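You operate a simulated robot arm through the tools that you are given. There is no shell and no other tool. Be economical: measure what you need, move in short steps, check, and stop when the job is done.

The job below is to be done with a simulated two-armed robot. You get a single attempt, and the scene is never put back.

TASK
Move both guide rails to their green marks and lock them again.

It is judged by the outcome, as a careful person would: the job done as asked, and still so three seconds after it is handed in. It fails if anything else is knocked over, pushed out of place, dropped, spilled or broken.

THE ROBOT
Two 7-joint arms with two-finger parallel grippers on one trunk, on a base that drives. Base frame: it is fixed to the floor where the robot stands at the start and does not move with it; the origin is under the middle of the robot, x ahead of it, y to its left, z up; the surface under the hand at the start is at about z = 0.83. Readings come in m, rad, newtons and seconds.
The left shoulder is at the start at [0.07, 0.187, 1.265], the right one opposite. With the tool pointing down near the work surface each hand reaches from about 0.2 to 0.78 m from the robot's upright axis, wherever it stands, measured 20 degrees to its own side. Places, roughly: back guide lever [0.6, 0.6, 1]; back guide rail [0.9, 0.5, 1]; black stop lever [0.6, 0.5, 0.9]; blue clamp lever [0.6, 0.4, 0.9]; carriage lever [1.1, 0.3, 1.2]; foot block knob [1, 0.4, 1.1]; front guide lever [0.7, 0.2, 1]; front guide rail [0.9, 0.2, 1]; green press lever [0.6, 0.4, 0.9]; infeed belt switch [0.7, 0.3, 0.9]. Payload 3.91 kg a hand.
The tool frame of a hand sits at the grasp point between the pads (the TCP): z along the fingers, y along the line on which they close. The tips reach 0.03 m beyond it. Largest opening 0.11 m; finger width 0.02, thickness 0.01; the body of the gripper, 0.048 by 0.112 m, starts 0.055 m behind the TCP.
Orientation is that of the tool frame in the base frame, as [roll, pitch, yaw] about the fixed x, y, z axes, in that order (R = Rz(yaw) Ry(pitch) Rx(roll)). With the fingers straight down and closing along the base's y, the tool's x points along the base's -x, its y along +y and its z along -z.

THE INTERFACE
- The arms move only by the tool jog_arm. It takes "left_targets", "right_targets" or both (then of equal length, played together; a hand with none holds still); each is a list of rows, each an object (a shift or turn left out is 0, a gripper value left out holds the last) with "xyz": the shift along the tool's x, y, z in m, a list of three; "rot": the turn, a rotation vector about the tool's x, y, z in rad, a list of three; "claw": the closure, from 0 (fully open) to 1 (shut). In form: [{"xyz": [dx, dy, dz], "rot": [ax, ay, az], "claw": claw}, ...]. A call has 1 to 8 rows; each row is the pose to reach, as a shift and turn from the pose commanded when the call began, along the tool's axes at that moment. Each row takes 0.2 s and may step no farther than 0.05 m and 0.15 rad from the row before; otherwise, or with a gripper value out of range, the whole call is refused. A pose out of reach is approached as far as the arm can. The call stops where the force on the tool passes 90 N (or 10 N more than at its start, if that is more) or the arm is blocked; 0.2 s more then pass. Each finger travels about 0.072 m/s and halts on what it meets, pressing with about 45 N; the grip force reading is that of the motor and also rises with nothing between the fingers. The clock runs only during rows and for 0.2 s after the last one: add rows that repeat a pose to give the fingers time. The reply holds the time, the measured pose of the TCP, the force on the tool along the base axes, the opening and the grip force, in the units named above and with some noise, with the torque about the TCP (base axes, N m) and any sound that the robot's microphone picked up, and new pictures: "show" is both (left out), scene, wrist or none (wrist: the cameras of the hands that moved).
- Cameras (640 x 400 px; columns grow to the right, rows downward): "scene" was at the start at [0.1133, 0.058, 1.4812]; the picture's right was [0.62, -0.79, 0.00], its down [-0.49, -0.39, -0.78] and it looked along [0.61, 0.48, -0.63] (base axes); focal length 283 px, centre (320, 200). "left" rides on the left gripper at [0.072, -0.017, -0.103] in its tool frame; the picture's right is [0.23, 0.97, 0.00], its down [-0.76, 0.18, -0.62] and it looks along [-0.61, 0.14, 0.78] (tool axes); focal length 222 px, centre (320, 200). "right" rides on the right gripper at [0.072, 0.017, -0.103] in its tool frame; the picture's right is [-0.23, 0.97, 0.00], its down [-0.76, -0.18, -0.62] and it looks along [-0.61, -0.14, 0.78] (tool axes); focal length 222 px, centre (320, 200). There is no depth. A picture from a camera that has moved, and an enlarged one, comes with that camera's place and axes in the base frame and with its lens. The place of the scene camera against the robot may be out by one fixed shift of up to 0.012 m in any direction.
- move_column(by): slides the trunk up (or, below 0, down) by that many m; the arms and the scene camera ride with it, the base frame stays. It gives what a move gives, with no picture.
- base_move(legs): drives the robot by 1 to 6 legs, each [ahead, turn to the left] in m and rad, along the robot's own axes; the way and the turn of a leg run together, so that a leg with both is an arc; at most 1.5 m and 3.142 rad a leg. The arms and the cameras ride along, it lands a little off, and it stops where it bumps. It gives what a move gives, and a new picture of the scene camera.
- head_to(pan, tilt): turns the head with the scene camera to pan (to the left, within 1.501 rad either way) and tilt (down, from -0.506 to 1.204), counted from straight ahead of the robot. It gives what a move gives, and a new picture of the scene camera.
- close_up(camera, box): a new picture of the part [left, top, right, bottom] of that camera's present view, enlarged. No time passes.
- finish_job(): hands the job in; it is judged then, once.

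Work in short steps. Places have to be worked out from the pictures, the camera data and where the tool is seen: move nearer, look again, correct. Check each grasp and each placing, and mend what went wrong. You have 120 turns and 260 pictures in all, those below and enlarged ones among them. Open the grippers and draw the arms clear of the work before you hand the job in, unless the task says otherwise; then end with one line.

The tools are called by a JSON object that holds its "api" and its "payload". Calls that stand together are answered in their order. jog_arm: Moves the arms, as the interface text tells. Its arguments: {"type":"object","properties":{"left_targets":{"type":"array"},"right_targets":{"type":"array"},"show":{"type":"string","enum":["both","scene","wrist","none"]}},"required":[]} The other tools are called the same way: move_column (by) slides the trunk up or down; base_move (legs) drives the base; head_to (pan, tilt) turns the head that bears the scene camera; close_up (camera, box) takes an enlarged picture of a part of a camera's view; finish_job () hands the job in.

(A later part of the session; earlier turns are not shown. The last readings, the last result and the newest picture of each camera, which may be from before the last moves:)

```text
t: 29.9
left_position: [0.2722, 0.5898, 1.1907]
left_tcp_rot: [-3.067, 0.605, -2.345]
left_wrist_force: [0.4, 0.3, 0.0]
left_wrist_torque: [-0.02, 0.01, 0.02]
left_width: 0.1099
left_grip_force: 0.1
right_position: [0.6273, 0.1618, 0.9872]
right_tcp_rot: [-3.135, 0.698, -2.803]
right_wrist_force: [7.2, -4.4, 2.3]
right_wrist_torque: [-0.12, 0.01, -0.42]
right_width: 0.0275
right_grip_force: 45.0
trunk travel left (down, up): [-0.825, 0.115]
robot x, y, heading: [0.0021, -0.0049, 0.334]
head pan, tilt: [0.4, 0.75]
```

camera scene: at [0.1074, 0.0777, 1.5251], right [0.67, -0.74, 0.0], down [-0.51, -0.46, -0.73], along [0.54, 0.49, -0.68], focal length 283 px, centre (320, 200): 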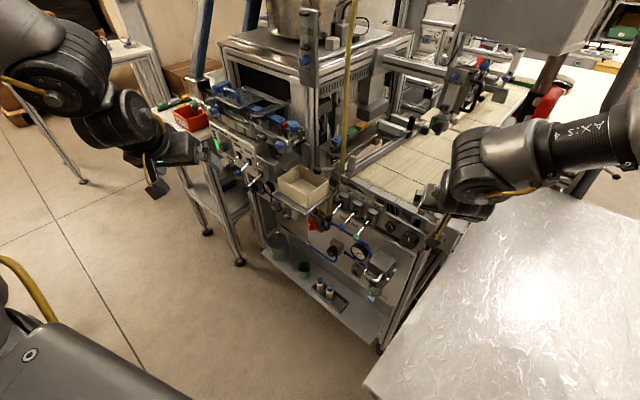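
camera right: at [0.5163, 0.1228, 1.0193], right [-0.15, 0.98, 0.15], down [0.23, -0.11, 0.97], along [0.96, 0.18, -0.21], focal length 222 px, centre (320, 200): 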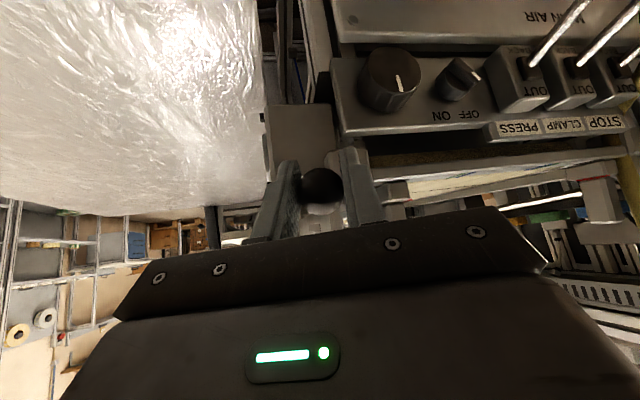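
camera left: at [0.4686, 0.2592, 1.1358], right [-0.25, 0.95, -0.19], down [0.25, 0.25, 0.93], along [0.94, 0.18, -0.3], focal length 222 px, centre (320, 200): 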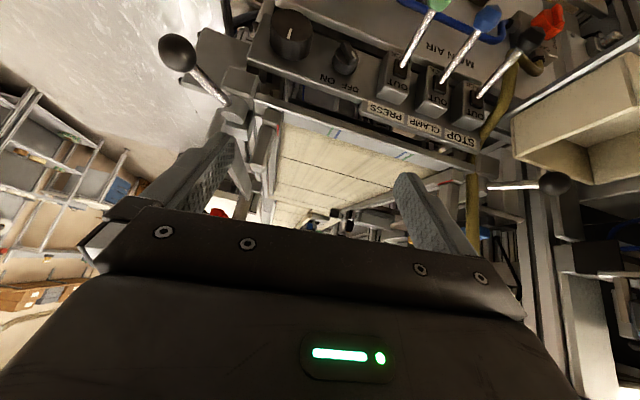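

Inward it swings freely. I'll follow the arc, with the hub at about [.696, .185] and r of about .07.

{"api": "jog_arm", "payload": {"right_targets": [{"xyz": [-0.0015, 0.009, 0.0013]}, {"xyz": [-0.003, 0.0177, 0.0026]}, {"xyz": [-0.0063, 0.027, 0.0053]}, {"xyz": [-0.0096, 0.0359, 0.008]}, {"xyz": [-0.0191, 0.0506, 0.0161]}], "show": "wrist"}}

```text
t: 31.1
left_position: [0.2737, 0.5873, 1.1904]
left_tcp_rot: [-3.066, 0.607, -2.347]
left_wrist_force: [0.4, 0.3, 0.6]
left_wrist_torque: [-0.02, 0.02, 0.01]
left_width: 0.1101
left_grip_force: 0.2
right_position: [0.6301, 0.2157, 0.9872]
right_tcp_rot: [-3.14, 0.692, -2.805]
right_wrist_force: [-11.0, -12.0, -17.5]
right_wrist_torque: [-0.29, -0.09, -1.2]
right_width: 0.0274
right_grip_force: 44.8
trunk travel left (down, up): [-0.825, 0.115]
robot x, y, heading: [0.0028, -0.0018, 0.336]
head pan, tilt: [0.4, 0.75]
camera right: at [0.5093, 0.1893, 1.0207], right [-0.16, 0.98, 0.14], down [0.24, -0.1, 0.97], along [0.96, 0.18, -0.22], focal length 222 px, centre (320, 200)
```

right: 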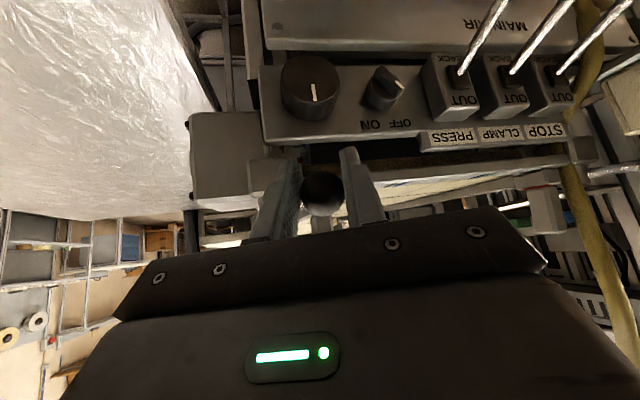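

It has swung about 58° and the force is rising a bit. I'll try a little further along the tangent to find the end stop.

{"api": "jog_arm", "payload": {"right_targets": [{"xyz": [-0.0045, 0.005, 0.004]}, {"xyz": [-0.009, 0.01, 0.0075]}], "show": "none"}}

{"api": "close_up", "payload": {"camera": "scene", "box": [340, 160, 480, 260]}}

```text
t: 31.6
left_position: [0.2714, 0.5824, 1.1945]
left_tcp_rot: [-3.07, 0.612, -2.347]
left_wrist_force: [-0.1, 0.0, 0.8]
left_wrist_torque: [0.02, -0.01, 0.0]
left_width: 0.1102
left_grip_force: 0.0
right_position: [0.6321, 0.2205, 0.9863]
right_tcp_rot: [-3.139, 0.685, -2.809]
right_wrist_force: [-29.2, -38.1, -29.0]
right_wrist_torque: [0.08, -0.54, -1.23]
right_width: 0.0272
right_grip_force: 45.5
right hand out of reach, approached as far as the arm can: row 2
trunk travel left (down, up): [-0.825, 0.115]
robot x, y, heading: [0.0015, 0.0001, 0.336]
head pan, tilt: [0.4, 0.75]
```

```text
4.00 times, centred on (410, 210) of scene
camera zoom: at [0.1025, 0.069, 1.5255], right [0.67, -0.74, 0.0], down [-0.51, -0.45, -0.73], along [0.54, 0.49, -0.68], focal length 1131 px, centre (-40, 160)
```

zoom: 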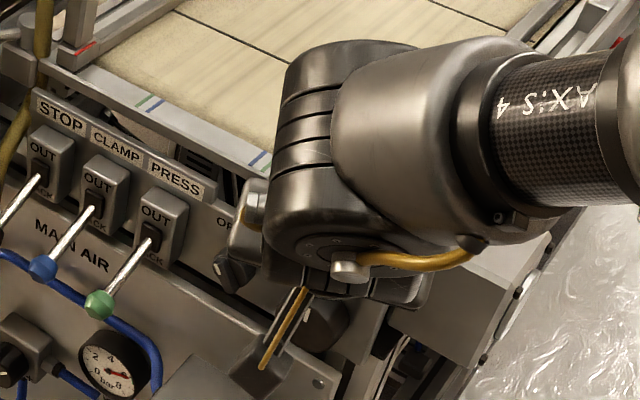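

The hard stop is at roughly 60° of travel, so it should be unlocked. I'll release the ball and back out to see the lever and the rail post.

{"api": "jog_arm", "payload": {"right_targets": [{"xyz": [0.003, -0.004, -0.003], "claw": 0.5}, {"xyz": [0.003, -0.004, -0.003], "claw": 0.5}, {"xyz": [0.003, -0.004, -0.04]}, {"xyz": [0.003, -0.004, -0.08]}, {"xyz": [-0.03, -0.004, -0.1]}], "show": "wrist"}}

```text
t: 32.9
left_position: [0.2739, 0.5874, 1.1907]
left_tcp_rot: [-3.068, 0.608, -2.347]
left_wrist_force: [-0.2, -0.5, 0.6]
left_wrist_torque: [0.0, 0.02, 0.02]
left_width: 0.1099
left_grip_force: 0.1
right_position: [0.6042, 0.2121, 1.0869]
right_tcp_rot: [3.138, 0.7, -2.808]
right_wrist_force: [0.1, 0.4, 0.1]
right_wrist_torque: [0.03, -0.02, 0.0]
right_width: 0.0549
right_grip_force: 0.1
trunk travel left (down, up): [-0.825, 0.115]
robot x, y, heading: [-0.001, 0.0009, 0.333]
head pan, tilt: [0.4, 0.75]
camera right: at [0.4821, 0.1868, 1.1184], right [-0.16, 0.98, 0.15], down [0.23, -0.11, 0.97], along [0.96, 0.18, -0.21], focal length 222 px, centre (320, 200)
```

right: 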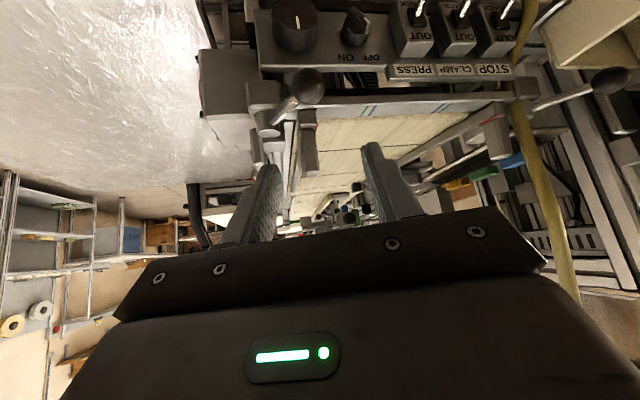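

The lever now points inward. I'll zoom in on the front post and the marks.

{"api": "close_up", "payload": {"camera": "right", "box": [220, 60, 420, 200]}}

{"api": "close_up", "payload": {"camera": "right", "box": [280, 90, 350, 180]}}

```text
2.86 times, centred on (320, 130) of right
camera zoom: at [0.4821, 0.1868, 1.1184], right [-0.16, 0.98, 0.15], down [0.23, -0.11, 0.97], along [0.96, 0.18, -0.21], focal length 635 px, centre (320, 400)
```

zoom: 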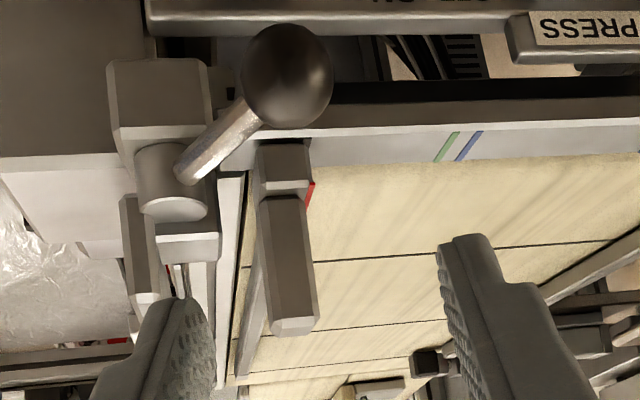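

```text
4.44 times, centred on (315, 135) of right
camera zoom: at [0.4821, 0.1868, 1.1184], right [-0.16, 0.98, 0.15], down [0.23, -0.11, 0.97], along [0.96, 0.18, -0.21], focal length 987 px, centre (342, 489)
```

zoom: 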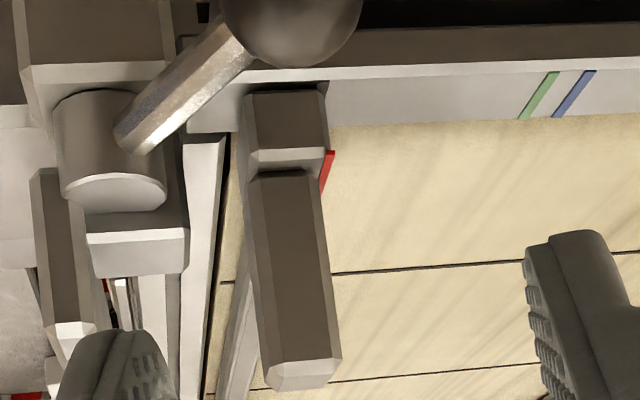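

The front rail needs about +.0617 m in y. The post at x≈.71 is beyond comfortable reach from here, so it is better to put the robot opposite the middle of the work (y≈.35), where each arm has its own side. I'll retract the right hand and check the floor to the left.

{"api": "jog_arm", "payload": {"right_targets": [{"xyz": [0.03, -0.01, -0.03]}, {"xyz": [0.06, -0.02, -0.06]}, {"xyz": [0.09, -0.03, -0.09]}, {"xyz": [0.12, -0.04, -0.12]}, {"xyz": [0.15, -0.05, -0.13]}], "show": "none"}}

{"api": "head_to", "payload": {"pan": 1.3, "tilt": 0.7}}

```text
t: 34.0
left_position: [0.2729, 0.5887, 1.1905]
left_tcp_rot: [-3.066, 0.607, -2.346]
left_wrist_force: [0.5, 0.7, -0.8]
left_wrist_torque: [0.02, 0.0, 0.01]
left_width: 0.1102
left_grip_force: 0.2
right_position: [0.4302, 0.1016, 1.0874]
right_tcp_rot: [3.141, 0.7, -2.808]
right_wrist_force: [-1.0, 0.0, -0.1]
right_wrist_torque: [0.0, 0.04, -0.02]
right_width: 0.055
right_grip_force: 0.2
trunk travel left (down, up): [-0.825, 0.115]
robot x, y, heading: [-0.0016, -0.0039, 0.334]
head pan, tilt: [0.4, 0.75]
```

```text
t: 35.2
left_position: [0.2727, 0.5891, 1.1921]
left_tcp_rot: [-3.065, 0.608, -2.346]
left_wrist_force: [-0.1, -0.2, -0.1]
left_wrist_torque: [0.0, -0.01, 0.0]
left_width: 0.11
left_grip_force: 0.1
right_position: [0.4293, 0.1033, 1.0872]
right_tcp_rot: [-3.14, 0.7, -2.806]
right_wrist_force: [0.3, -0.5, -0.2]
right_wrist_torque: [-0.01, 0.02, -0.02]
right_width: 0.0551
right_grip_force: 0.1
trunk travel left (down, up): [-0.825, 0.115]
robot x, y, heading: [-0.002, -0.0045, 0.334]
head pan, tilt: [1.3, 0.7]
camera scene: at [0.0376, 0.1061, 1.5295], right [1.0, 0.06, 0.0], down [0.04, -0.64, -0.76], along [-0.05, 0.76, -0.64], focal length 283 px, centre (320, 200)
```

scene: 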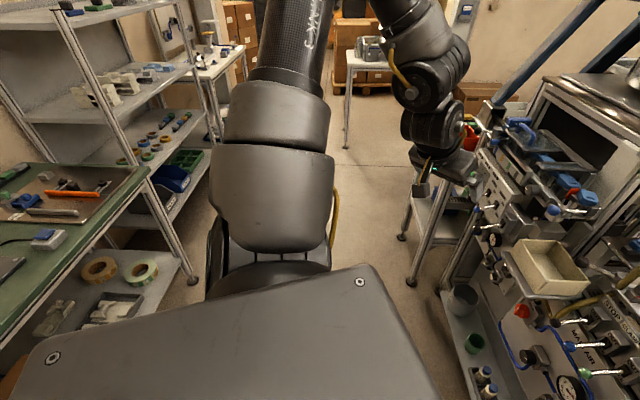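

The corridor is clear: the bench is at x<-.74 and the stand is beyond y>1.3. I'll raise the column for clearance, then turn left, drive about .36 m along +y, and turn back to face the machine.

{"api": "move_column", "payload": {"by": 0.11}}

{"api": "base_move", "payload": {"legs": [[0, 1.15], [0.35, 0], [0, -1.484]]}}

{"api": "head_to", "payload": {"pan": 0, "tilt": 0.75}}

```text
t: 36.7
left_position: [0.2727, 0.5882, 1.3014]
left_tcp_rot: [-3.065, 0.608, -2.346]
left_wrist_force: [0.4, -0.8, -0.4]
left_wrist_torque: [0.03, 0.01, 0.0]
left_width: 0.1101
left_grip_force: 0.0
right_position: [0.4292, 0.1031, 1.1978]
right_tcp_rot: [3.141, 0.701, -2.806]
right_wrist_force: [0.1, 0.7, -0.1]
right_wrist_torque: [-0.01, -0.04, -0.01]
right_width: 0.0551
right_grip_force: 0.0
trunk travel left (down, up): [-0.935, 0.005]
robot x, y, heading: [0.0001, -0.0003, 0.335]
head pan, tilt: [1.3, 0.7]
```

```text
t: 41.0
left_position: [-0.3652, 0.6072, 1.3055]
left_tcp_rot: [-3.083, 0.608, -1.277]
left_wrist_force: [0.5, 0.1, -0.4]
left_wrist_torque: [-0.02, 0.0, 0.05]
left_width: 0.1098
left_grip_force: 0.1
right_position: [0.1355, 0.5177, 1.1961]
right_tcp_rot: [3.121, 0.7, -1.735]
right_wrist_force: [0.7, 0.3, 0.4]
right_wrist_torque: [-0.02, -0.01, -0.02]
right_width: 0.0549
right_grip_force: 0.2
trunk travel left (down, up): [-0.935, 0.005]
robot x, y, heading: [0.0066, 0.0907, 1.278]
head pan, tilt: [1.3, 0.7]
stopped in leg 2: the robot was blocked; the commanded pose is now the measured one
camera scene: at [-0.0504, 0.1938, 1.6396], right [0.53, 0.85, 0.0], down [0.54, -0.34, -0.77], along [-0.65, 0.41, -0.64], focal length 283 px, centre (320, 200)
```

scene: 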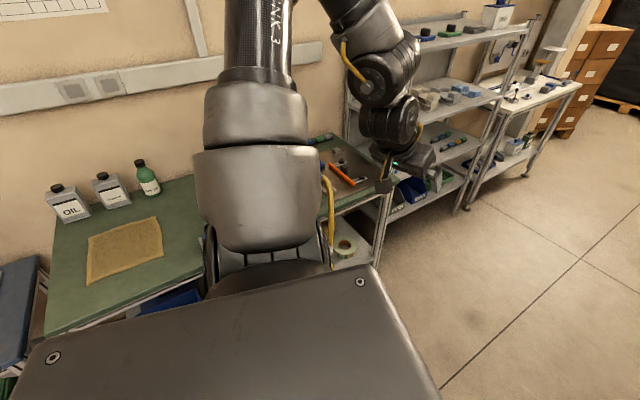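

```text
t: 42.5
left_position: [-0.3716, 0.6063, 1.3034]
left_tcp_rot: [-3.075, 0.608, -1.272]
left_wrist_force: [0.3, -0.2, 0.2]
left_wrist_torque: [-0.02, -0.04, 0.0]
left_width: 0.11
left_grip_force: 0.0
right_position: [0.1305, 0.5178, 1.1967]
right_tcp_rot: [3.129, 0.702, -1.733]
right_wrist_force: [0.5, 0.0, 1.4]
right_wrist_torque: [-0.03, -0.02, -0.01]
right_width: 0.0551
right_grip_force: 0.1
trunk travel left (down, up): [-0.935, 0.005]
robot x, y, heading: [0.004, 0.0934, 1.283]
head pan, tilt: [0.0, 0.75]
camera scene: at [0.0378, 0.2274, 1.6352], right [0.96, -0.28, 0.0], down [-0.19, -0.65, -0.73], along [0.21, 0.7, -0.68], focal length 283 px, centre (320, 200)
```

scene: 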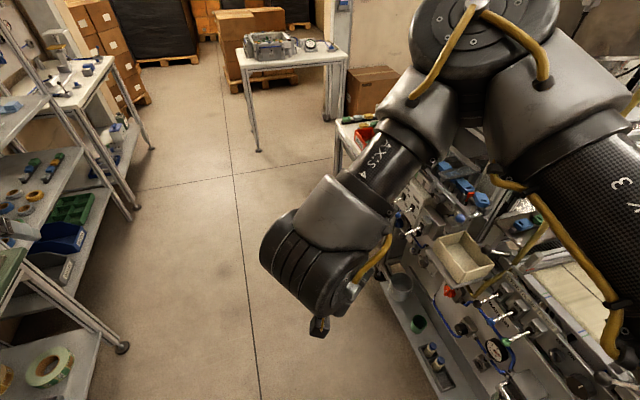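

The base was blocked early at y≈.09. I'll look around the right elbow and the base to see what it touched.

{"api": "head_to", "payload": {"pan": -0.8, "tilt": 0.5}}

{"api": "head_to", "payload": {"pan": -0.9, "tilt": 1.15}}

```text
t: 43.6
left_position: [-0.3705, 0.6062, 1.305]
left_tcp_rot: [-3.078, 0.608, -1.272]
left_wrist_force: [0.4, 0.2, -0.3]
left_wrist_torque: [0.02, 0.0, 0.01]
left_width: 0.1103
left_grip_force: 0.0
right_position: [0.132, 0.5175, 1.1972]
right_tcp_rot: [3.125, 0.703, -1.737]
right_wrist_force: [-0.5, -0.3, -0.7]
right_wrist_torque: [0.01, 0.01, -0.01]
right_width: 0.055
right_grip_force: 0.1
trunk travel left (down, up): [-0.935, 0.005]
robot x, y, heading: [0.0071, 0.0905, 1.282]
head pan, tilt: [-0.799, 0.499]
camera scene: at [0.0969, 0.1894, 1.6572], right [0.46, -0.89, 0.0], down [-0.42, -0.22, -0.88], along [0.78, 0.41, -0.48], focal length 283 px, centre (320, 200)
```

scene: 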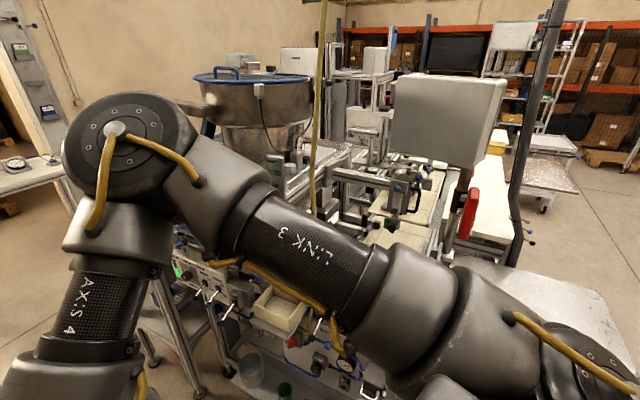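

```text
t: 44.6
left_position: [-0.3694, 0.6056, 1.3035]
left_tcp_rot: [-3.077, 0.609, -1.272]
left_wrist_force: [0.0, -1.3, -0.1]
left_wrist_torque: [-0.01, -0.01, 0.01]
left_width: 0.1101
left_grip_force: 0.1
right_position: [0.131, 0.5183, 1.1984]
right_tcp_rot: [3.126, 0.701, -1.737]
right_wrist_force: [-0.4, 0.5, -0.7]
right_wrist_torque: [-0.02, 0.01, -0.02]
right_width: 0.055
right_grip_force: 0.2
trunk travel left (down, up): [-0.935, 0.005]
robot x, y, heading: [0.0076, 0.091, 1.28]
head pan, tilt: [-0.901, 1.15]
camera scene: at [0.0714, 0.1693, 1.6065], right [0.37, -0.93, 0.0], down [-0.85, -0.34, -0.41], along [0.38, 0.15, -0.91], focal length 283 px, centre (320, 200)
```

scene: 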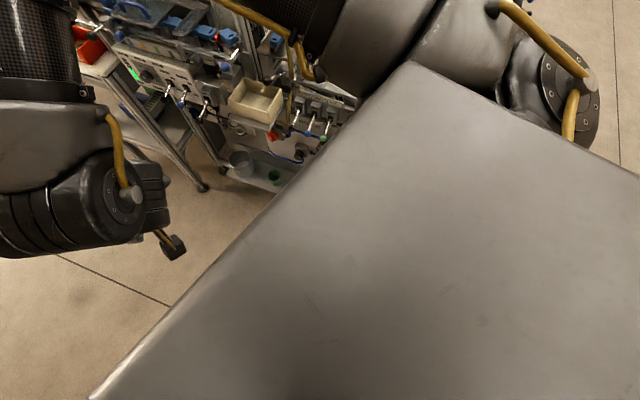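

The right side looks free. I'll check the left arm against the bench and shelf.

{"api": "head_to", "payload": {"pan": 0.7, "tilt": 0.2}}

{"api": "head_to", "payload": {"pan": 1.5, "tilt": 0.2}}

```text
t: 46.3
left_position: [-0.3704, 0.6066, 1.3045]
left_tcp_rot: [-3.078, 0.609, -1.273]
left_wrist_force: [-0.1, -0.2, -0.2]
left_wrist_torque: [0.04, 0.0, 0.03]
left_width: 0.1102
left_grip_force: 0.1
right_position: [0.1312, 0.5178, 1.1974]
right_tcp_rot: [3.126, 0.702, -1.736]
right_wrist_force: [-0.6, -0.5, -0.4]
right_wrist_torque: [-0.03, -0.02, -0.01]
right_width: 0.0551
right_grip_force: 0.0
trunk travel left (down, up): [-0.935, 0.005]
robot x, y, heading: [0.0079, 0.0953, 1.284]
head pan, tilt: [0.7, 0.201]
camera scene: at [-0.0212, 0.2327, 1.6849], right [0.92, 0.4, 0.0], down [0.08, -0.18, -0.98], along [-0.39, 0.9, -0.2], focal length 283 px, centre (320, 200)
```

scene: 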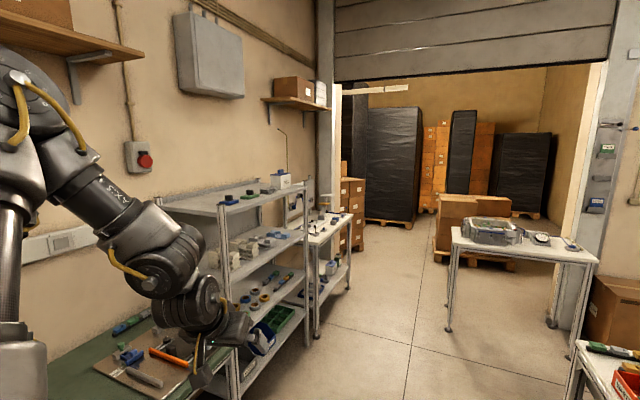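

```text
t: 47.4
left_position: [-0.3695, 0.6057, 1.3053]
left_tcp_rot: [-3.077, 0.609, -1.272]
left_wrist_force: [0.4, -0.1, -0.6]
left_wrist_torque: [-0.01, 0.01, 0.0]
left_width: 0.1099
left_grip_force: 0.1
right_position: [0.131, 0.5177, 1.198]
right_tcp_rot: [3.125, 0.702, -1.734]
right_wrist_force: [-0.4, -0.7, -0.1]
right_wrist_torque: [0.05, 0.02, 0.03]
right_width: 0.0551
right_grip_force: 0.1
trunk travel left (down, up): [-0.935, 0.005]
robot x, y, heading: [0.0081, 0.0923, 1.284]
head pan, tilt: [1.499, 0.201]
camera scene: at [-0.0711, 0.1802, 1.6849], right [0.35, 0.94, 0.0], down [0.19, -0.07, -0.98], along [-0.92, 0.35, -0.2], focal length 283 px, centre (320, 200)
```

scene: 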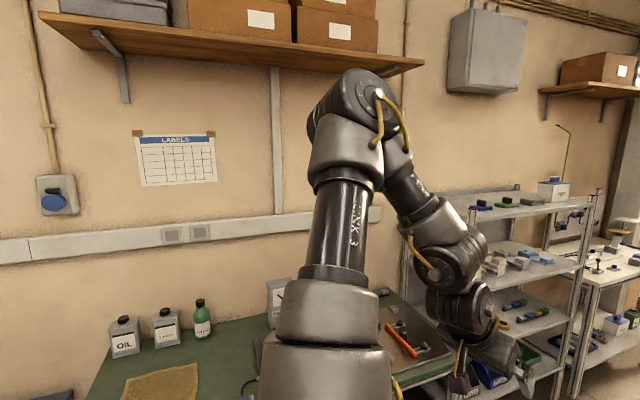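

The left elbow is right under the wall shelf, which is likely what it met. I'll lower the column by 0.2 to get the elbow below the shelf, then drive on.

{"api": "move_column", "payload": {"by": -0.2}}

{"api": "close_up", "payload": {"camera": "scene", "box": [0, 0, 640, 400]}}

```text
t: 49.6
left_position: [-0.3694, 0.606, 1.1049]
left_tcp_rot: [-3.077, 0.609, -1.272]
left_wrist_force: [0.0, -0.1, -0.9]
left_wrist_torque: [0.0, 0.02, 0.03]
left_width: 0.1099
left_grip_force: 0.1
right_position: [0.1324, 0.518, 0.9983]
right_tcp_rot: [3.124, 0.701, -1.736]
right_wrist_force: [-0.6, -0.6, 0.1]
right_wrist_torque: [-0.01, 0.0, 0.0]
right_width: 0.055
right_grip_force: 0.2
trunk travel left (down, up): [-0.735, 0.205]
robot x, y, heading: [0.0063, 0.0918, 1.284]
head pan, tilt: [1.499, 0.201]
```

```text
1.00 times, centred on (320, 200) of scene (not enlarged: the box is as wide or as high as the picture)
camera zoom: at [-0.0712, 0.1799, 1.485], right [0.35, 0.94, 0.0], down [0.19, -0.07, -0.98], along [-0.92, 0.35, -0.2], focal length 283 px, centre (320, 200)
```

zoom: 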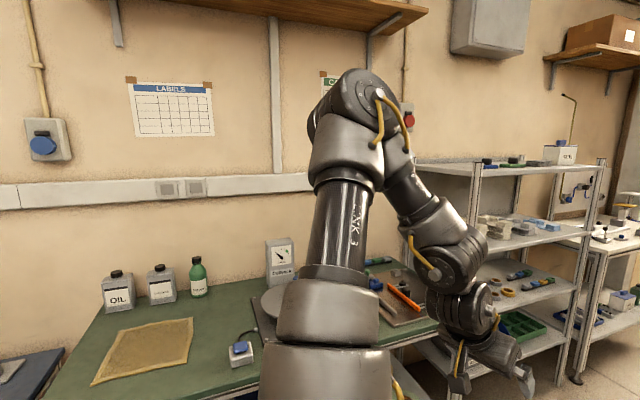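

Triangulating the shelf shows it is far away, so the block was the table's near-left leg at about [.30, .12], meeting the base's side. I'll back off along the same path, swing away from the table, and go round in a wider curve.

{"api": "base_move", "payload": {"legs": [[-0.06, 0], [0, 0.95], [0.22, 0]]}}

```text
t: 54.2
left_position: [-0.7788, 0.2196, 1.1049]
left_tcp_rot: [-3.077, 0.61, -0.347]
left_wrist_force: [0.1, 0.7, 0.2]
left_wrist_torque: [0.02, 0.02, -0.02]
left_width: 0.1101
left_grip_force: 0.1
right_position: [-0.4054, 0.5662, 0.9981]
right_tcp_rot: [3.126, 0.702, -0.808]
right_wrist_force: [0.9, 0.2, 0.2]
right_wrist_torque: [-0.01, 0.0, 0.0]
right_width: 0.0551
right_grip_force: 0.0
trunk travel left (down, up): [-0.735, 0.205]
robot x, y, heading: [-0.1461, 0.212, 2.208]
head pan, tilt: [1.499, 0.201]
camera scene: at [-0.2558, 0.2079, 1.485], right [-0.54, 0.84, 0.0], down [0.17, 0.11, -0.98], along [-0.83, -0.53, -0.2], focal length 283 px, centre (320, 200)
```

scene: 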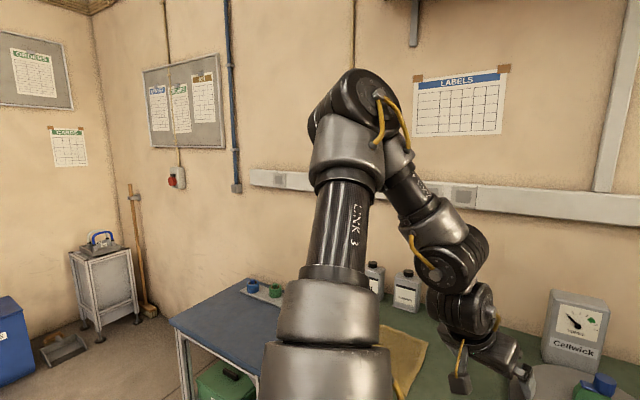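

Clear so far. I'll raise the column again for hand clearance, then turn toward the machine, drive to about (0.02, 0.36), and face it.

{"api": "move_column", "payload": {"by": 0.2}}

{"api": "base_move", "payload": {"legs": [[0, -1.45], [0.2, 0]]}}

{"api": "head_to", "payload": {"pan": -0.3, "tilt": 0.7}}

```text
t: 56.4
left_position: [-0.7794, 0.2202, 1.3045]
left_tcp_rot: [-3.076, 0.61, -0.348]
left_wrist_force: [-0.7, -0.7, -0.5]
left_wrist_torque: [0.01, 0.01, 0.05]
left_width: 0.11
left_grip_force: 0.2
right_position: [-0.4068, 0.5672, 1.1979]
right_tcp_rot: [3.126, 0.702, -0.809]
right_wrist_force: [0.4, 0.1, -0.3]
right_wrist_torque: [0.02, -0.02, -0.02]
right_width: 0.055
right_grip_force: 0.1
trunk travel left (down, up): [-0.935, 0.005]
robot x, y, heading: [-0.1448, 0.212, 2.209]
head pan, tilt: [1.499, 0.201]
```

```text
t: 61.5
left_position: [-0.1045, 0.9784, 1.3061]
left_tcp_rot: [-3.076, 0.614, -1.754]
left_wrist_force: [-0.5, -0.3, 0.5]
left_wrist_torque: [-0.03, -0.05, -0.02]
left_width: 0.1098
left_grip_force: 0.0
right_position: [0.299, 0.6683, 1.1983]
right_tcp_rot: [3.125, 0.705, -2.216]
right_wrist_force: [0.3, 0.4, 0.3]
right_wrist_torque: [-0.01, 0.05, -0.04]
right_width: 0.0548
right_grip_force: 0.1
trunk travel left (down, up): [-0.935, 0.005]
robot x, y, heading: [-0.0057, 0.3515, 0.804]
head pan, tilt: [1.499, 0.201]
camera scene: at [-0.0417, 0.4612, 1.6852], right [0.74, 0.67, 0.0], down [0.14, -0.15, -0.98], along [-0.65, 0.73, -0.2], focal length 283 px, centre (320, 200)
```

scene: 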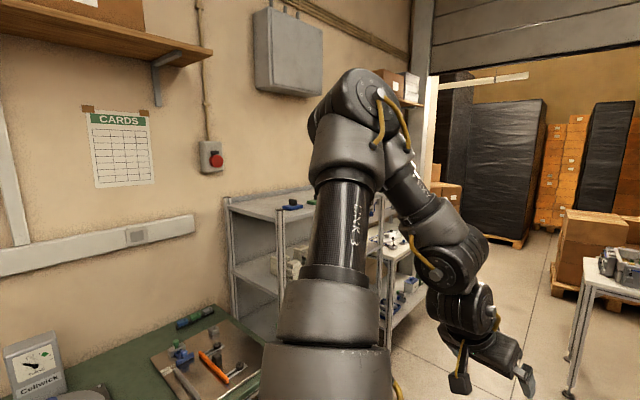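

```text
t: 63.3
left_position: [-0.1013, 0.9834, 1.3035]
left_tcp_rot: [-3.078, 0.609, -1.754]
left_wrist_force: [-0.2, -0.5, 0.5]
left_wrist_torque: [0.0, 0.02, -0.02]
left_width: 0.1101
left_grip_force: 0.1
right_position: [0.3017, 0.6717, 1.1981]
right_tcp_rot: [3.125, 0.702, -2.218]
right_wrist_force: [0.4, 0.8, 0.3]
right_wrist_torque: [-0.02, 0.01, -0.04]
right_width: 0.0548
right_grip_force: 0.1
trunk travel left (down, up): [-0.935, 0.005]
robot x, y, heading: [-0.0069, 0.3541, 0.801]
head pan, tilt: [-0.3, 0.7]
camera scene: at [0.0987, 0.4367, 1.6396], right [0.48, -0.88, 0.0], down [-0.56, -0.31, -0.77], along [0.67, 0.37, -0.64], focal length 283 px, centre (320, 200)
```

scene: 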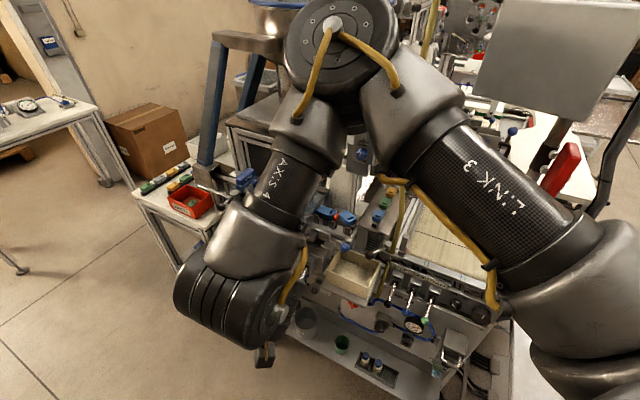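

Now at (-.007, .354). I'll turn right to face the machine squarely.

{"api": "base_move", "payload": {"legs": [[0, -0.8]]}}

{"api": "head_to", "payload": {"pan": 0, "tilt": 0.8}}

```text
t: 65.8
left_position: [0.3823, 0.8592, 1.3038]
left_tcp_rot: [-3.077, 0.609, -2.562]
left_wrist_force: [-0.8, 0.4, 0.1]
left_wrist_torque: [0.01, -0.02, 0.0]
left_width: 0.1098
left_grip_force: 0.0
right_position: [0.4341, 0.3537, 1.1976]
right_tcp_rot: [3.128, 0.702, -3.021]
right_wrist_force: [0.2, 0.0, 0.3]
right_wrist_torque: [0.02, 0.03, 0.03]
right_width: 0.0549
right_grip_force: 0.0
trunk travel left (down, up): [-0.935, 0.005]
robot x, y, heading: [-0.0024, 0.3582, -0.006]
head pan, tilt: [-0.3, 0.7]
camera scene: at [0.1207, 0.3354, 1.6396], right [-0.3, -0.95, 0.0], down [-0.61, 0.19, -0.77], along [0.73, -0.23, -0.64], focal length 283 px, centre (320, 200)
```

scene: 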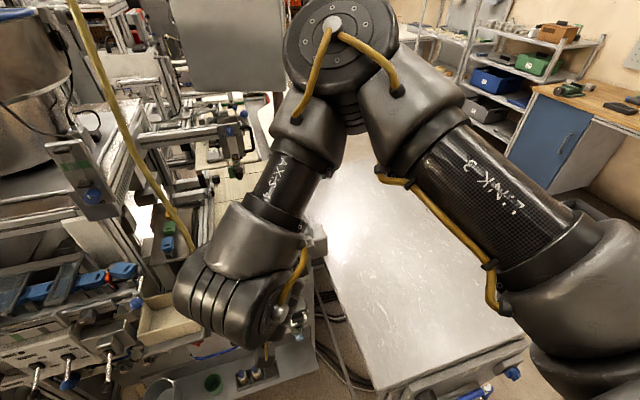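

```text
t: 66.6
left_position: [0.3819, 0.858, 1.3051]
left_tcp_rot: [-3.078, 0.609, -2.561]
left_wrist_force: [0.4, -0.2, -0.2]
left_wrist_torque: [0.0, -0.01, 0.0]
left_width: 0.1101
left_grip_force: 0.1
right_position: [0.4364, 0.352, 1.1974]
right_tcp_rot: [3.126, 0.701, -3.021]
right_wrist_force: [-0.8, 0.5, 0.2]
right_wrist_torque: [-0.01, 0.0, -0.01]
right_width: 0.0551
right_grip_force: 0.1
trunk travel left (down, up): [-0.935, 0.005]
robot x, y, heading: [-0.0062, 0.3539, -0.007]
head pan, tilt: [0.0, 0.799]
camera scene: at [0.1209, 0.3594, 1.6313], right [0.0, -1.0, 0.0], down [-0.72, 0.0, -0.7], along [0.7, 0.0, -0.72], focal length 283 px, centre (320, 200)
```

scene: 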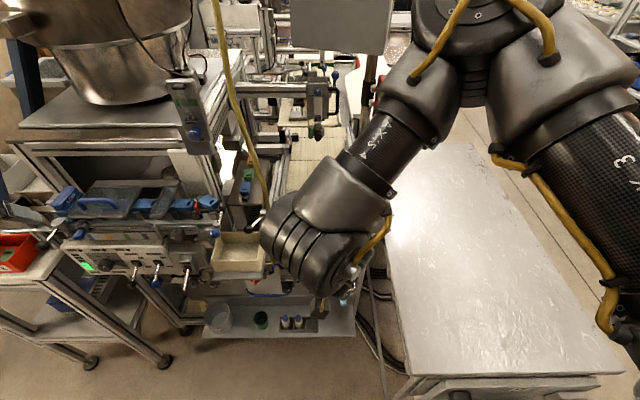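

Good position. I'll lower the column a bit and bring the right hand toward the front post with the closing line along y.

{"api": "move_column", "payload": {"by": -0.11}}

{"api": "jog_arm", "payload": {"right_targets": [{"xyz": [0, -0.045, 0], "rot": [0.02, 0, 0.023]}, {"xyz": [-0.01, -0.09, 0.01], "rot": [0.04, 0, 0.046]}, {"xyz": [-0.03, -0.13, 0.03], "rot": [0.06, 0, 0.07]}, {"xyz": [-0.06, -0.149, 0.055], "rot": [0.077, 0, 0.092]}, {"xyz": [-0.09, -0.149, 0.08], "rot": [0.077, 0, 0.092]}, {"xyz": [-0.12, -0.149, 0.1], "rot": [0.077, 0, 0.092]}]}}

```text
t: 68.0
left_position: [0.3813, 0.8577, 1.1942]
left_tcp_rot: [-3.077, 0.609, -2.56]
left_wrist_force: [0.1, 0.0, -0.5]
left_wrist_torque: [0.0, 0.01, -0.06]
left_width: 0.1098
left_grip_force: 0.1
right_position: [0.4354, 0.3525, 1.0889]
right_tcp_rot: [3.125, 0.701, -3.02]
right_wrist_force: [0.4, 0.2, -0.3]
right_wrist_torque: [-0.02, 0.04, -0.03]
right_width: 0.0552
right_grip_force: 0.1
trunk travel left (down, up): [-0.825, 0.115]
robot x, y, heading: [-0.007, 0.3538, -0.003]
head pan, tilt: [0.0, 0.799]
```

```text
t: 69.4
left_position: [0.381, 0.8624, 1.1924]
left_tcp_rot: [-3.071, 0.607, -2.556]
left_wrist_force: [-0.1, 0.5, -0.5]
left_wrist_torque: [-0.07, -0.03, -0.02]
left_width: 0.1099
left_grip_force: 0.1
right_position: [0.6096, 0.2283, 1.089]
right_tcp_rot: [3.132, 0.703, -3.136]
right_wrist_force: [-0.9, 1.1, -0.4]
right_wrist_torque: [0.0, 0.04, -0.01]
right_width: 0.055
right_grip_force: 0.1
trunk travel left (down, up): [-0.825, 0.115]
robot x, y, heading: [-0.001, 0.357, 0.0]
head pan, tilt: [0.0, 0.799]
camera scene: at [0.1191, 0.3652, 1.5213], right [0.0, -1.0, 0.0], down [-0.72, 0.0, -0.7], along [0.7, -0.01, -0.72], focal length 283 px, centre (320, 200)
camera right: at [0.4873, 0.2419, 1.1215], right [0.16, 0.97, 0.15], down [0.18, -0.18, 0.97], along [0.97, -0.13, -0.21], focal length 222 px, centre (320, 200)
```

scene: 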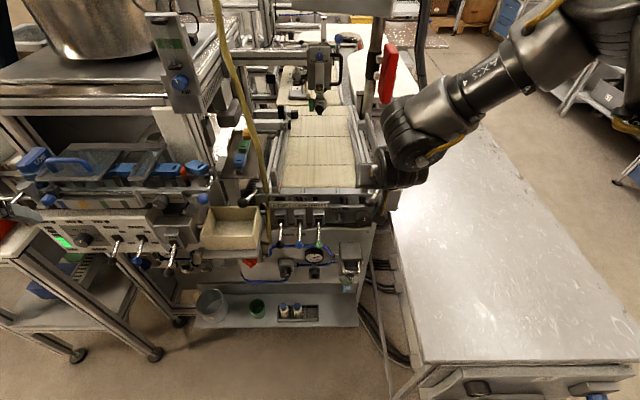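
right: 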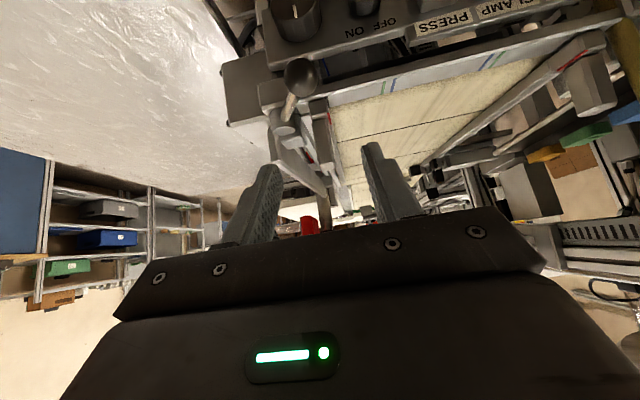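

{"api": "close_up", "payload": {"camera": "right", "box": [250, 50, 420, 220]}}

```text
2.35 times, centred on (335, 135) of right
camera zoom: at [0.4873, 0.2419, 1.1215], right [0.16, 0.97, 0.15], down [0.18, -0.18, 0.97], along [0.97, -0.13, -0.21], focal length 523 px, centre (285, 353)
```

zoom: 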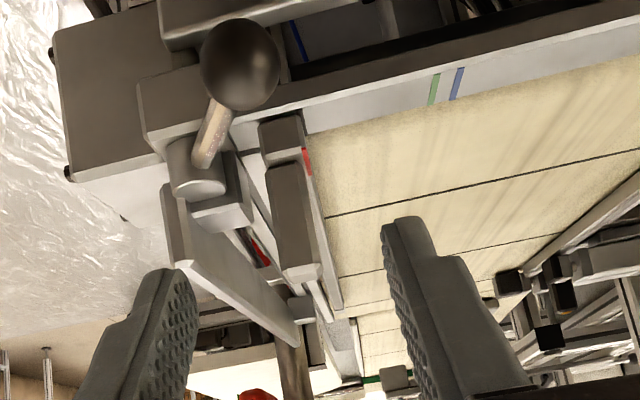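

Triangulating gives the front post top at [.717, .2255, 1.036]. I'll narrow the claw to 0.04 m, align, and slide the fingers over the post's upper part.

{"api": "jog_arm", "payload": {"right_targets": [{"xyz": [-0.0413, -0.003, 0], "claw": 0.64}, {"xyz": [-0.0413, -0.003, 0.035], "claw": 0.64}, {"xyz": [-0.0413, -0.003, 0.07], "claw": 0.64}, {"xyz": [-0.0413, -0.003, 0.09], "claw": 0.64}], "show": "wrist"}}

{"api": "close_up", "payload": {"camera": "right", "box": [220, 80, 420, 240]}}

```text
t: 70.4
left_position: [0.3802, 0.8582, 1.1946]
left_tcp_rot: [-3.076, 0.612, -2.56]
left_wrist_force: [0.2, 0.2, 0.2]
left_wrist_torque: [-0.01, 0.0, -0.02]
left_width: 0.1098
left_grip_force: 0.1
right_position: [0.6419, 0.2576, 1.0632]
right_tcp_rot: [3.128, 0.701, 3.138]
right_wrist_force: [-0.4, -0.3, -0.1]
right_wrist_torque: [0.03, -0.01, 0.03]
right_width: 0.0394
right_grip_force: 0.0
right hand out of reach, approached as far as the arm can: row 1, 2, 3, 4
trunk travel left (down, up): [-0.825, 0.115]
robot x, y, heading: [-0.0075, 0.3523, -0.009]
head pan, tilt: [0.0, 0.799]
camera right: at [0.5186, 0.2721, 1.0964], right [0.17, 0.97, 0.16], down [0.18, -0.19, 0.97], along [0.97, -0.13, -0.21], focal length 222 px, centre (320, 200)
```

right: 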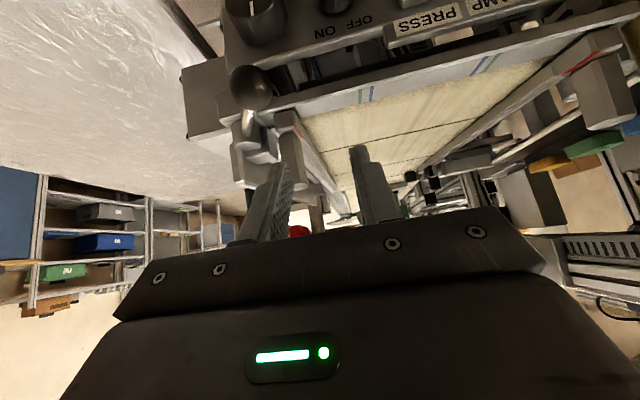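

```text
2.50 times, centred on (320, 160) of right
camera zoom: at [0.5186, 0.2721, 1.0964], right [0.17, 0.97, 0.16], down [0.18, -0.19, 0.97], along [0.97, -0.13, -0.21], focal length 555 px, centre (320, 300)
```

zoom: 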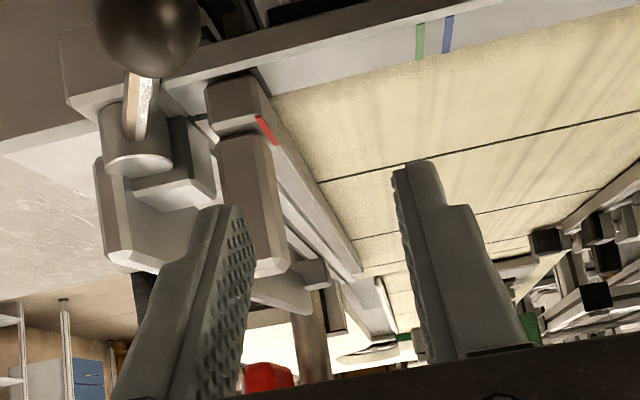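

Reach ends about 0.07 m short, so the base must come closer. I'll retract the hand, raise it, and make a shallow left-forward jog to about (.11, .395), keeping more than 0.33 m from the table leg.

{"api": "jog_arm", "payload": {"right_targets": [{"xyz": [0.03, 0, -0.035]}, {"xyz": [0.055, 0, -0.075]}, {"xyz": [0.08, 0, -0.115]}, {"xyz": [0.105, 0, -0.15]}, {"xyz": [0.13, 0, -0.18]}], "show": "none"}}

{"api": "move_column", "payload": {"by": 0.11}}

{"api": "base_move", "payload": {"legs": [[0, 0.35], [0.12, 0], [0, -0.35]]}}

```text
t: 71.6
left_position: [0.3809, 0.8602, 1.195]
left_tcp_rot: [-3.075, 0.61, -2.562]
left_wrist_force: [-0.5, 0.0, -0.2]
left_wrist_torque: [-0.01, -0.02, -0.01]
left_width: 0.11
left_grip_force: 0.1
right_position: [0.4243, 0.2553, 1.1221]
right_tcp_rot: [3.128, 0.701, -3.139]
right_wrist_force: [0.0, 0.4, 0.4]
right_wrist_torque: [-0.02, -0.02, -0.01]
right_width: 0.0396
right_grip_force: 0.0
trunk travel left (down, up): [-0.825, 0.115]
robot x, y, heading: [-0.0078, 0.3555, -0.001]
head pan, tilt: [0.0, 0.799]
```

```text
t: 73.0
left_position: [0.3816, 0.8588, 1.3052]
left_tcp_rot: [-3.078, 0.608, -2.561]
left_wrist_force: [0.7, 0.1, 0.7]
left_wrist_torque: [0.0, -0.04, 0.0]
left_width: 0.11
left_grip_force: 0.0
right_position: [0.4265, 0.255, 1.2288]
right_tcp_rot: [3.127, 0.701, 3.141]
right_wrist_force: [0.3, -0.3, 0.6]
right_wrist_torque: [0.0, 0.01, 0.01]
right_width: 0.0395
right_grip_force: 0.1
trunk travel left (down, up): [-0.935, 0.005]
robot x, y, heading: [-0.0049, 0.3548, -0.003]
head pan, tilt: [0.0, 0.799]
```

```text
t: 76.4
left_position: [0.5008, 0.8984, 1.3045]
left_tcp_rot: [-3.075, 0.609, -2.565]
left_wrist_force: [0.4, -0.2, 0.0]
left_wrist_torque: [0.01, 0.01, -0.01]
left_width: 0.1097
left_grip_force: 0.0
right_position: [0.5395, 0.2951, 1.2308]
right_tcp_rot: [3.126, 0.701, 3.136]
right_wrist_force: [-0.5, -0.3, -0.4]
right_wrist_torque: [0.01, 0.01, 0.01]
right_width: 0.0396
right_grip_force: 0.0
trunk travel left (down, up): [-0.935, 0.005]
robot x, y, heading: [0.1074, 0.3957, -0.011]
head pan, tilt: [0.0, 0.799]
camera scene: at [0.2353, 0.4008, 1.6313], right [-0.01, -1.0, 0.0], down [-0.72, 0.01, -0.7], along [0.7, -0.01, -0.72], focal length 283 px, centre (320, 200)
```

scene: 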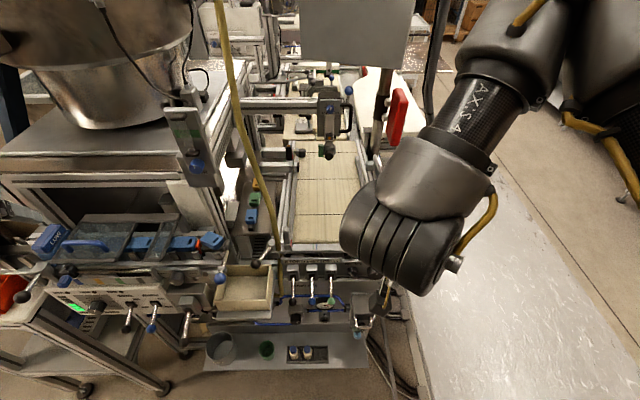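

The base is at (.107, .396). I'll pull the left hand back from the panels, then lower the column.

{"api": "jog_arm", "payload": {"left_targets": [{"xyz": [0.028, 0.022, -0.019]}, {"xyz": [0.055, 0.044, -0.038]}, {"xyz": [0.083, 0.065, -0.058]}], "show": "none"}}

{"api": "move_column", "payload": {"by": -0.11}}

{"api": "jog_arm", "payload": {"right_targets": [{"xyz": [-0.01, -0.04, 0.01]}, {"xyz": [-0.03, -0.07, 0.03]}, {"xyz": [-0.055, -0.07, 0.055]}], "show": "wrist"}}

```text
t: 77.2
left_position: [0.3899, 0.9579, 1.3125]
left_tcp_rot: [-3.075, 0.612, -2.567]
left_wrist_force: [-0.6, 0.0, 1.1]
left_wrist_torque: [0.02, -0.05, -0.04]
left_width: 0.1102
left_grip_force: 0.0
left hand out of reach, approached as far as the arm can: row 1, 2, 3
right_position: [0.5365, 0.2925, 1.2315]
right_tcp_rot: [3.124, 0.706, 3.136]
right_wrist_force: [-0.7, -0.3, 0.4]
right_wrist_torque: [0.04, 0.0, 0.0]
right_width: 0.0396
right_grip_force: 0.1
trunk travel left (down, up): [-0.935, 0.005]
robot x, y, heading: [0.109, 0.397, -0.013]
head pan, tilt: [0.0, 0.799]
```

```text
t: 78.7
left_position: [0.392, 0.9569, 1.2015]
left_tcp_rot: [-3.075, 0.608, -2.569]
left_wrist_force: [0.3, -1.0, 0.2]
left_wrist_torque: [0.02, 0.0, 0.0]
left_width: 0.1097
left_grip_force: 0.0
right_position: [0.5402, 0.2935, 1.122]
right_tcp_rot: [3.125, 0.699, 3.136]
right_wrist_force: [0.5, 0.1, 1.0]
right_wrist_torque: [-0.02, -0.02, 0.01]
right_width: 0.0395
right_grip_force: 0.2
trunk travel left (down, up): [-0.825, 0.115]
robot x, y, heading: [0.1088, 0.3929, -0.009]
head pan, tilt: [0.0, 0.799]
```

```text
t: 79.5
left_position: [0.3945, 0.9549, 1.2017]
left_tcp_rot: [-3.079, 0.61, -2.57]
left_wrist_force: [0.6, -1.0, 0.5]
left_wrist_torque: [0.0, 0.03, 0.01]
left_width: 0.1099
left_grip_force: 0.2
right_position: [0.622, 0.22, 1.1105]
right_tcp_rot: [3.123, 0.697, 3.133]
right_wrist_force: [0.4, -0.2, -1.1]
right_wrist_torque: [-0.03, 0.04, 0.02]
right_width: 0.0393
right_grip_force: 0.1
trunk travel left (down, up): [-0.825, 0.115]
robot x, y, heading: [0.1066, 0.3953, -0.012]
head pan, tilt: [0.0, 0.799]
camera right: at [0.4987, 0.235, 1.1435], right [0.17, 0.97, 0.16], down [0.18, -0.19, 0.96], along [0.97, -0.14, -0.21], focal length 222 px, centre (320, 200)
```

right: 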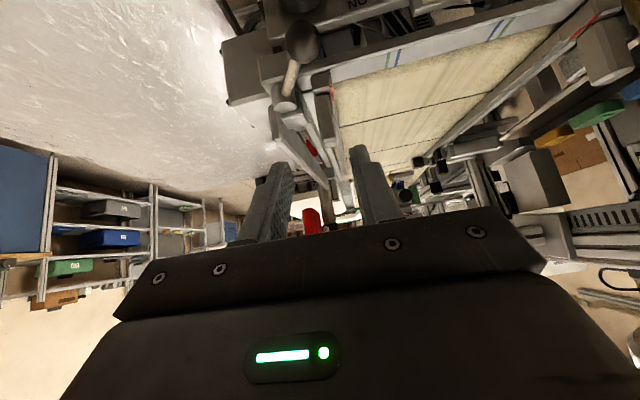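

Aligning on the post again, I'll approach most of the way and check.

{"api": "jog_arm", "payload": {"right_targets": [{"xyz": [-0.018, 0.0055, 0.03]}, {"xyz": [-0.018, 0.0055, 0.06]}, {"xyz": [-0.018, 0.0055, 0.085]}], "show": "none"}}

{"api": "close_up", "payload": {"camera": "right", "box": [220, 80, 420, 240]}}

```text
t: 80.2
left_position: [0.3902, 0.9637, 1.1991]
left_tcp_rot: [-3.07, 0.607, -2.561]
left_wrist_force: [0.2, 0.0, -0.7]
left_wrist_torque: [-0.07, -0.05, -0.04]
left_width: 0.1103
left_grip_force: 0.1
right_position: [0.6844, 0.2351, 1.0597]
right_tcp_rot: [3.131, 0.701, 3.139]
right_wrist_force: [0.2, 0.6, -0.1]
right_wrist_torque: [-0.01, 0.03, -0.03]
right_width: 0.0396
right_grip_force: 0.1
trunk travel left (down, up): [-0.825, 0.115]
robot x, y, heading: [0.1102, 0.3925, -0.015]
head pan, tilt: [0.0, 0.799]
```

```text
2.50 times, centred on (320, 160) of right
camera zoom: at [0.5611, 0.2495, 1.0931], right [0.17, 0.97, 0.15], down [0.18, -0.18, 0.97], along [0.97, -0.13, -0.21], focal length 555 px, centre (320, 300)
```

zoom: 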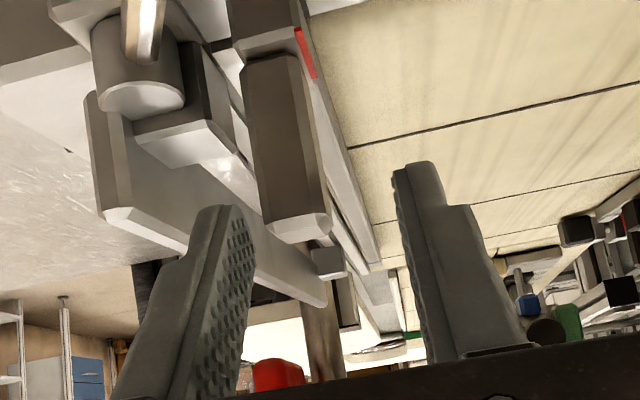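

The post is at [.716, .226], so I need 9 mm to -y and about .047 m further in. I'll go in and close gently.

{"api": "jog_arm", "payload": {"right_targets": [{"xyz": [-0.003, -0.009, 0.012]}, {"xyz": [-0.003, -0.009, 0.03]}, {"xyz": [-0.003, -0.009, 0.047]}, {"xyz": [-0.003, -0.009, 0.047], "claw": 0.95}, {"xyz": [-0.003, -0.009, 0.047], "claw": 0.95}, {"xyz": [-0.003, -0.009, 0.047], "claw": 0.95}], "show": "none"}}

{"api": "close_up", "payload": {"camera": "right", "box": [180, 20, 460, 220]}}

```text
t: 81.7
left_position: [0.3925, 0.9586, 1.2013]
left_tcp_rot: [-3.077, 0.609, -2.567]
left_wrist_force: [-0.7, 0.6, 0.0]
left_wrist_torque: [-0.02, -0.03, 0.02]
left_width: 0.1099
left_grip_force: 0.1
right_position: [0.7017, 0.2397, 1.03]
right_tcp_rot: [3.129, 0.702, 3.134]
right_wrist_force: [1.7, 0.3, 0.4]
right_wrist_torque: [-1.28, -0.86, 0.14]
right_width: 0.0176
right_grip_force: 44.9
right hand out of reach, approached as far as the arm can: row 1, 2, 3, 4, 5, 6
trunk travel left (down, up): [-0.825, 0.115]
robot x, y, heading: [0.1053, 0.3956, -0.009]
head pan, tilt: [0.0, 0.799]
```

```text
2.00 times, centred on (320, 120) of right
camera zoom: at [0.5785, 0.255, 1.0622], right [0.17, 0.97, 0.16], down [0.18, -0.19, 0.97], along [0.97, -0.14, -0.21], focal length 444 px, centre (320, 360)
```

zoom: 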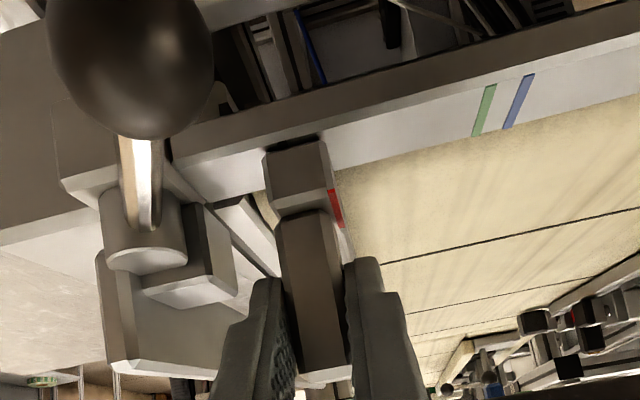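

I gripped the post (width .0176), and the rail has already slid about 1 cm, so it is unlocked. The red index is about .05 m short of the green mark. I'll slide it +y by .045 and check.

{"api": "jog_arm", "payload": {"right_targets": [{"xyz": [0, 0.012, 0]}, {"xyz": [0, 0.024, 0]}, {"xyz": [0, 0.036, 0]}, {"xyz": [0, 0.045, 0]}, {"xyz": [0, 0.045, 0]}], "show": "none"}}

{"api": "close_up", "payload": {"camera": "right", "box": [240, 40, 400, 180]}}

```text
t: 82.8
left_position: [0.3928, 0.9576, 1.2016]
left_tcp_rot: [-3.077, 0.61, -2.565]
left_wrist_force: [0.4, -0.2, 0.1]
left_wrist_torque: [0.0, 0.01, 0.02]
left_width: 0.11
left_grip_force: 0.0
right_position: [0.7001, 0.2867, 1.0297]
right_tcp_rot: [3.123, 0.7, 3.137]
right_wrist_force: [0.5, 2.5, -3.9]
right_wrist_torque: [-1.64, -0.94, -0.37]
right_width: 0.0179
right_grip_force: 45.2
trunk travel left (down, up): [-0.825, 0.115]
robot x, y, heading: [0.1044, 0.3929, -0.01]
head pan, tilt: [0.0, 0.799]
```

```text
2.86 times, centred on (320, 110) of right
camera zoom: at [0.5783, 0.3014, 1.0627], right [0.17, 0.97, 0.16], down [0.18, -0.19, 0.96], along [0.97, -0.13, -0.21], focal length 635 px, centre (320, 457)
```

zoom: 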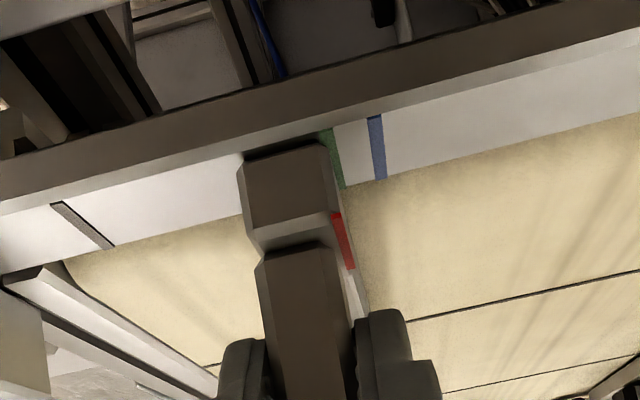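

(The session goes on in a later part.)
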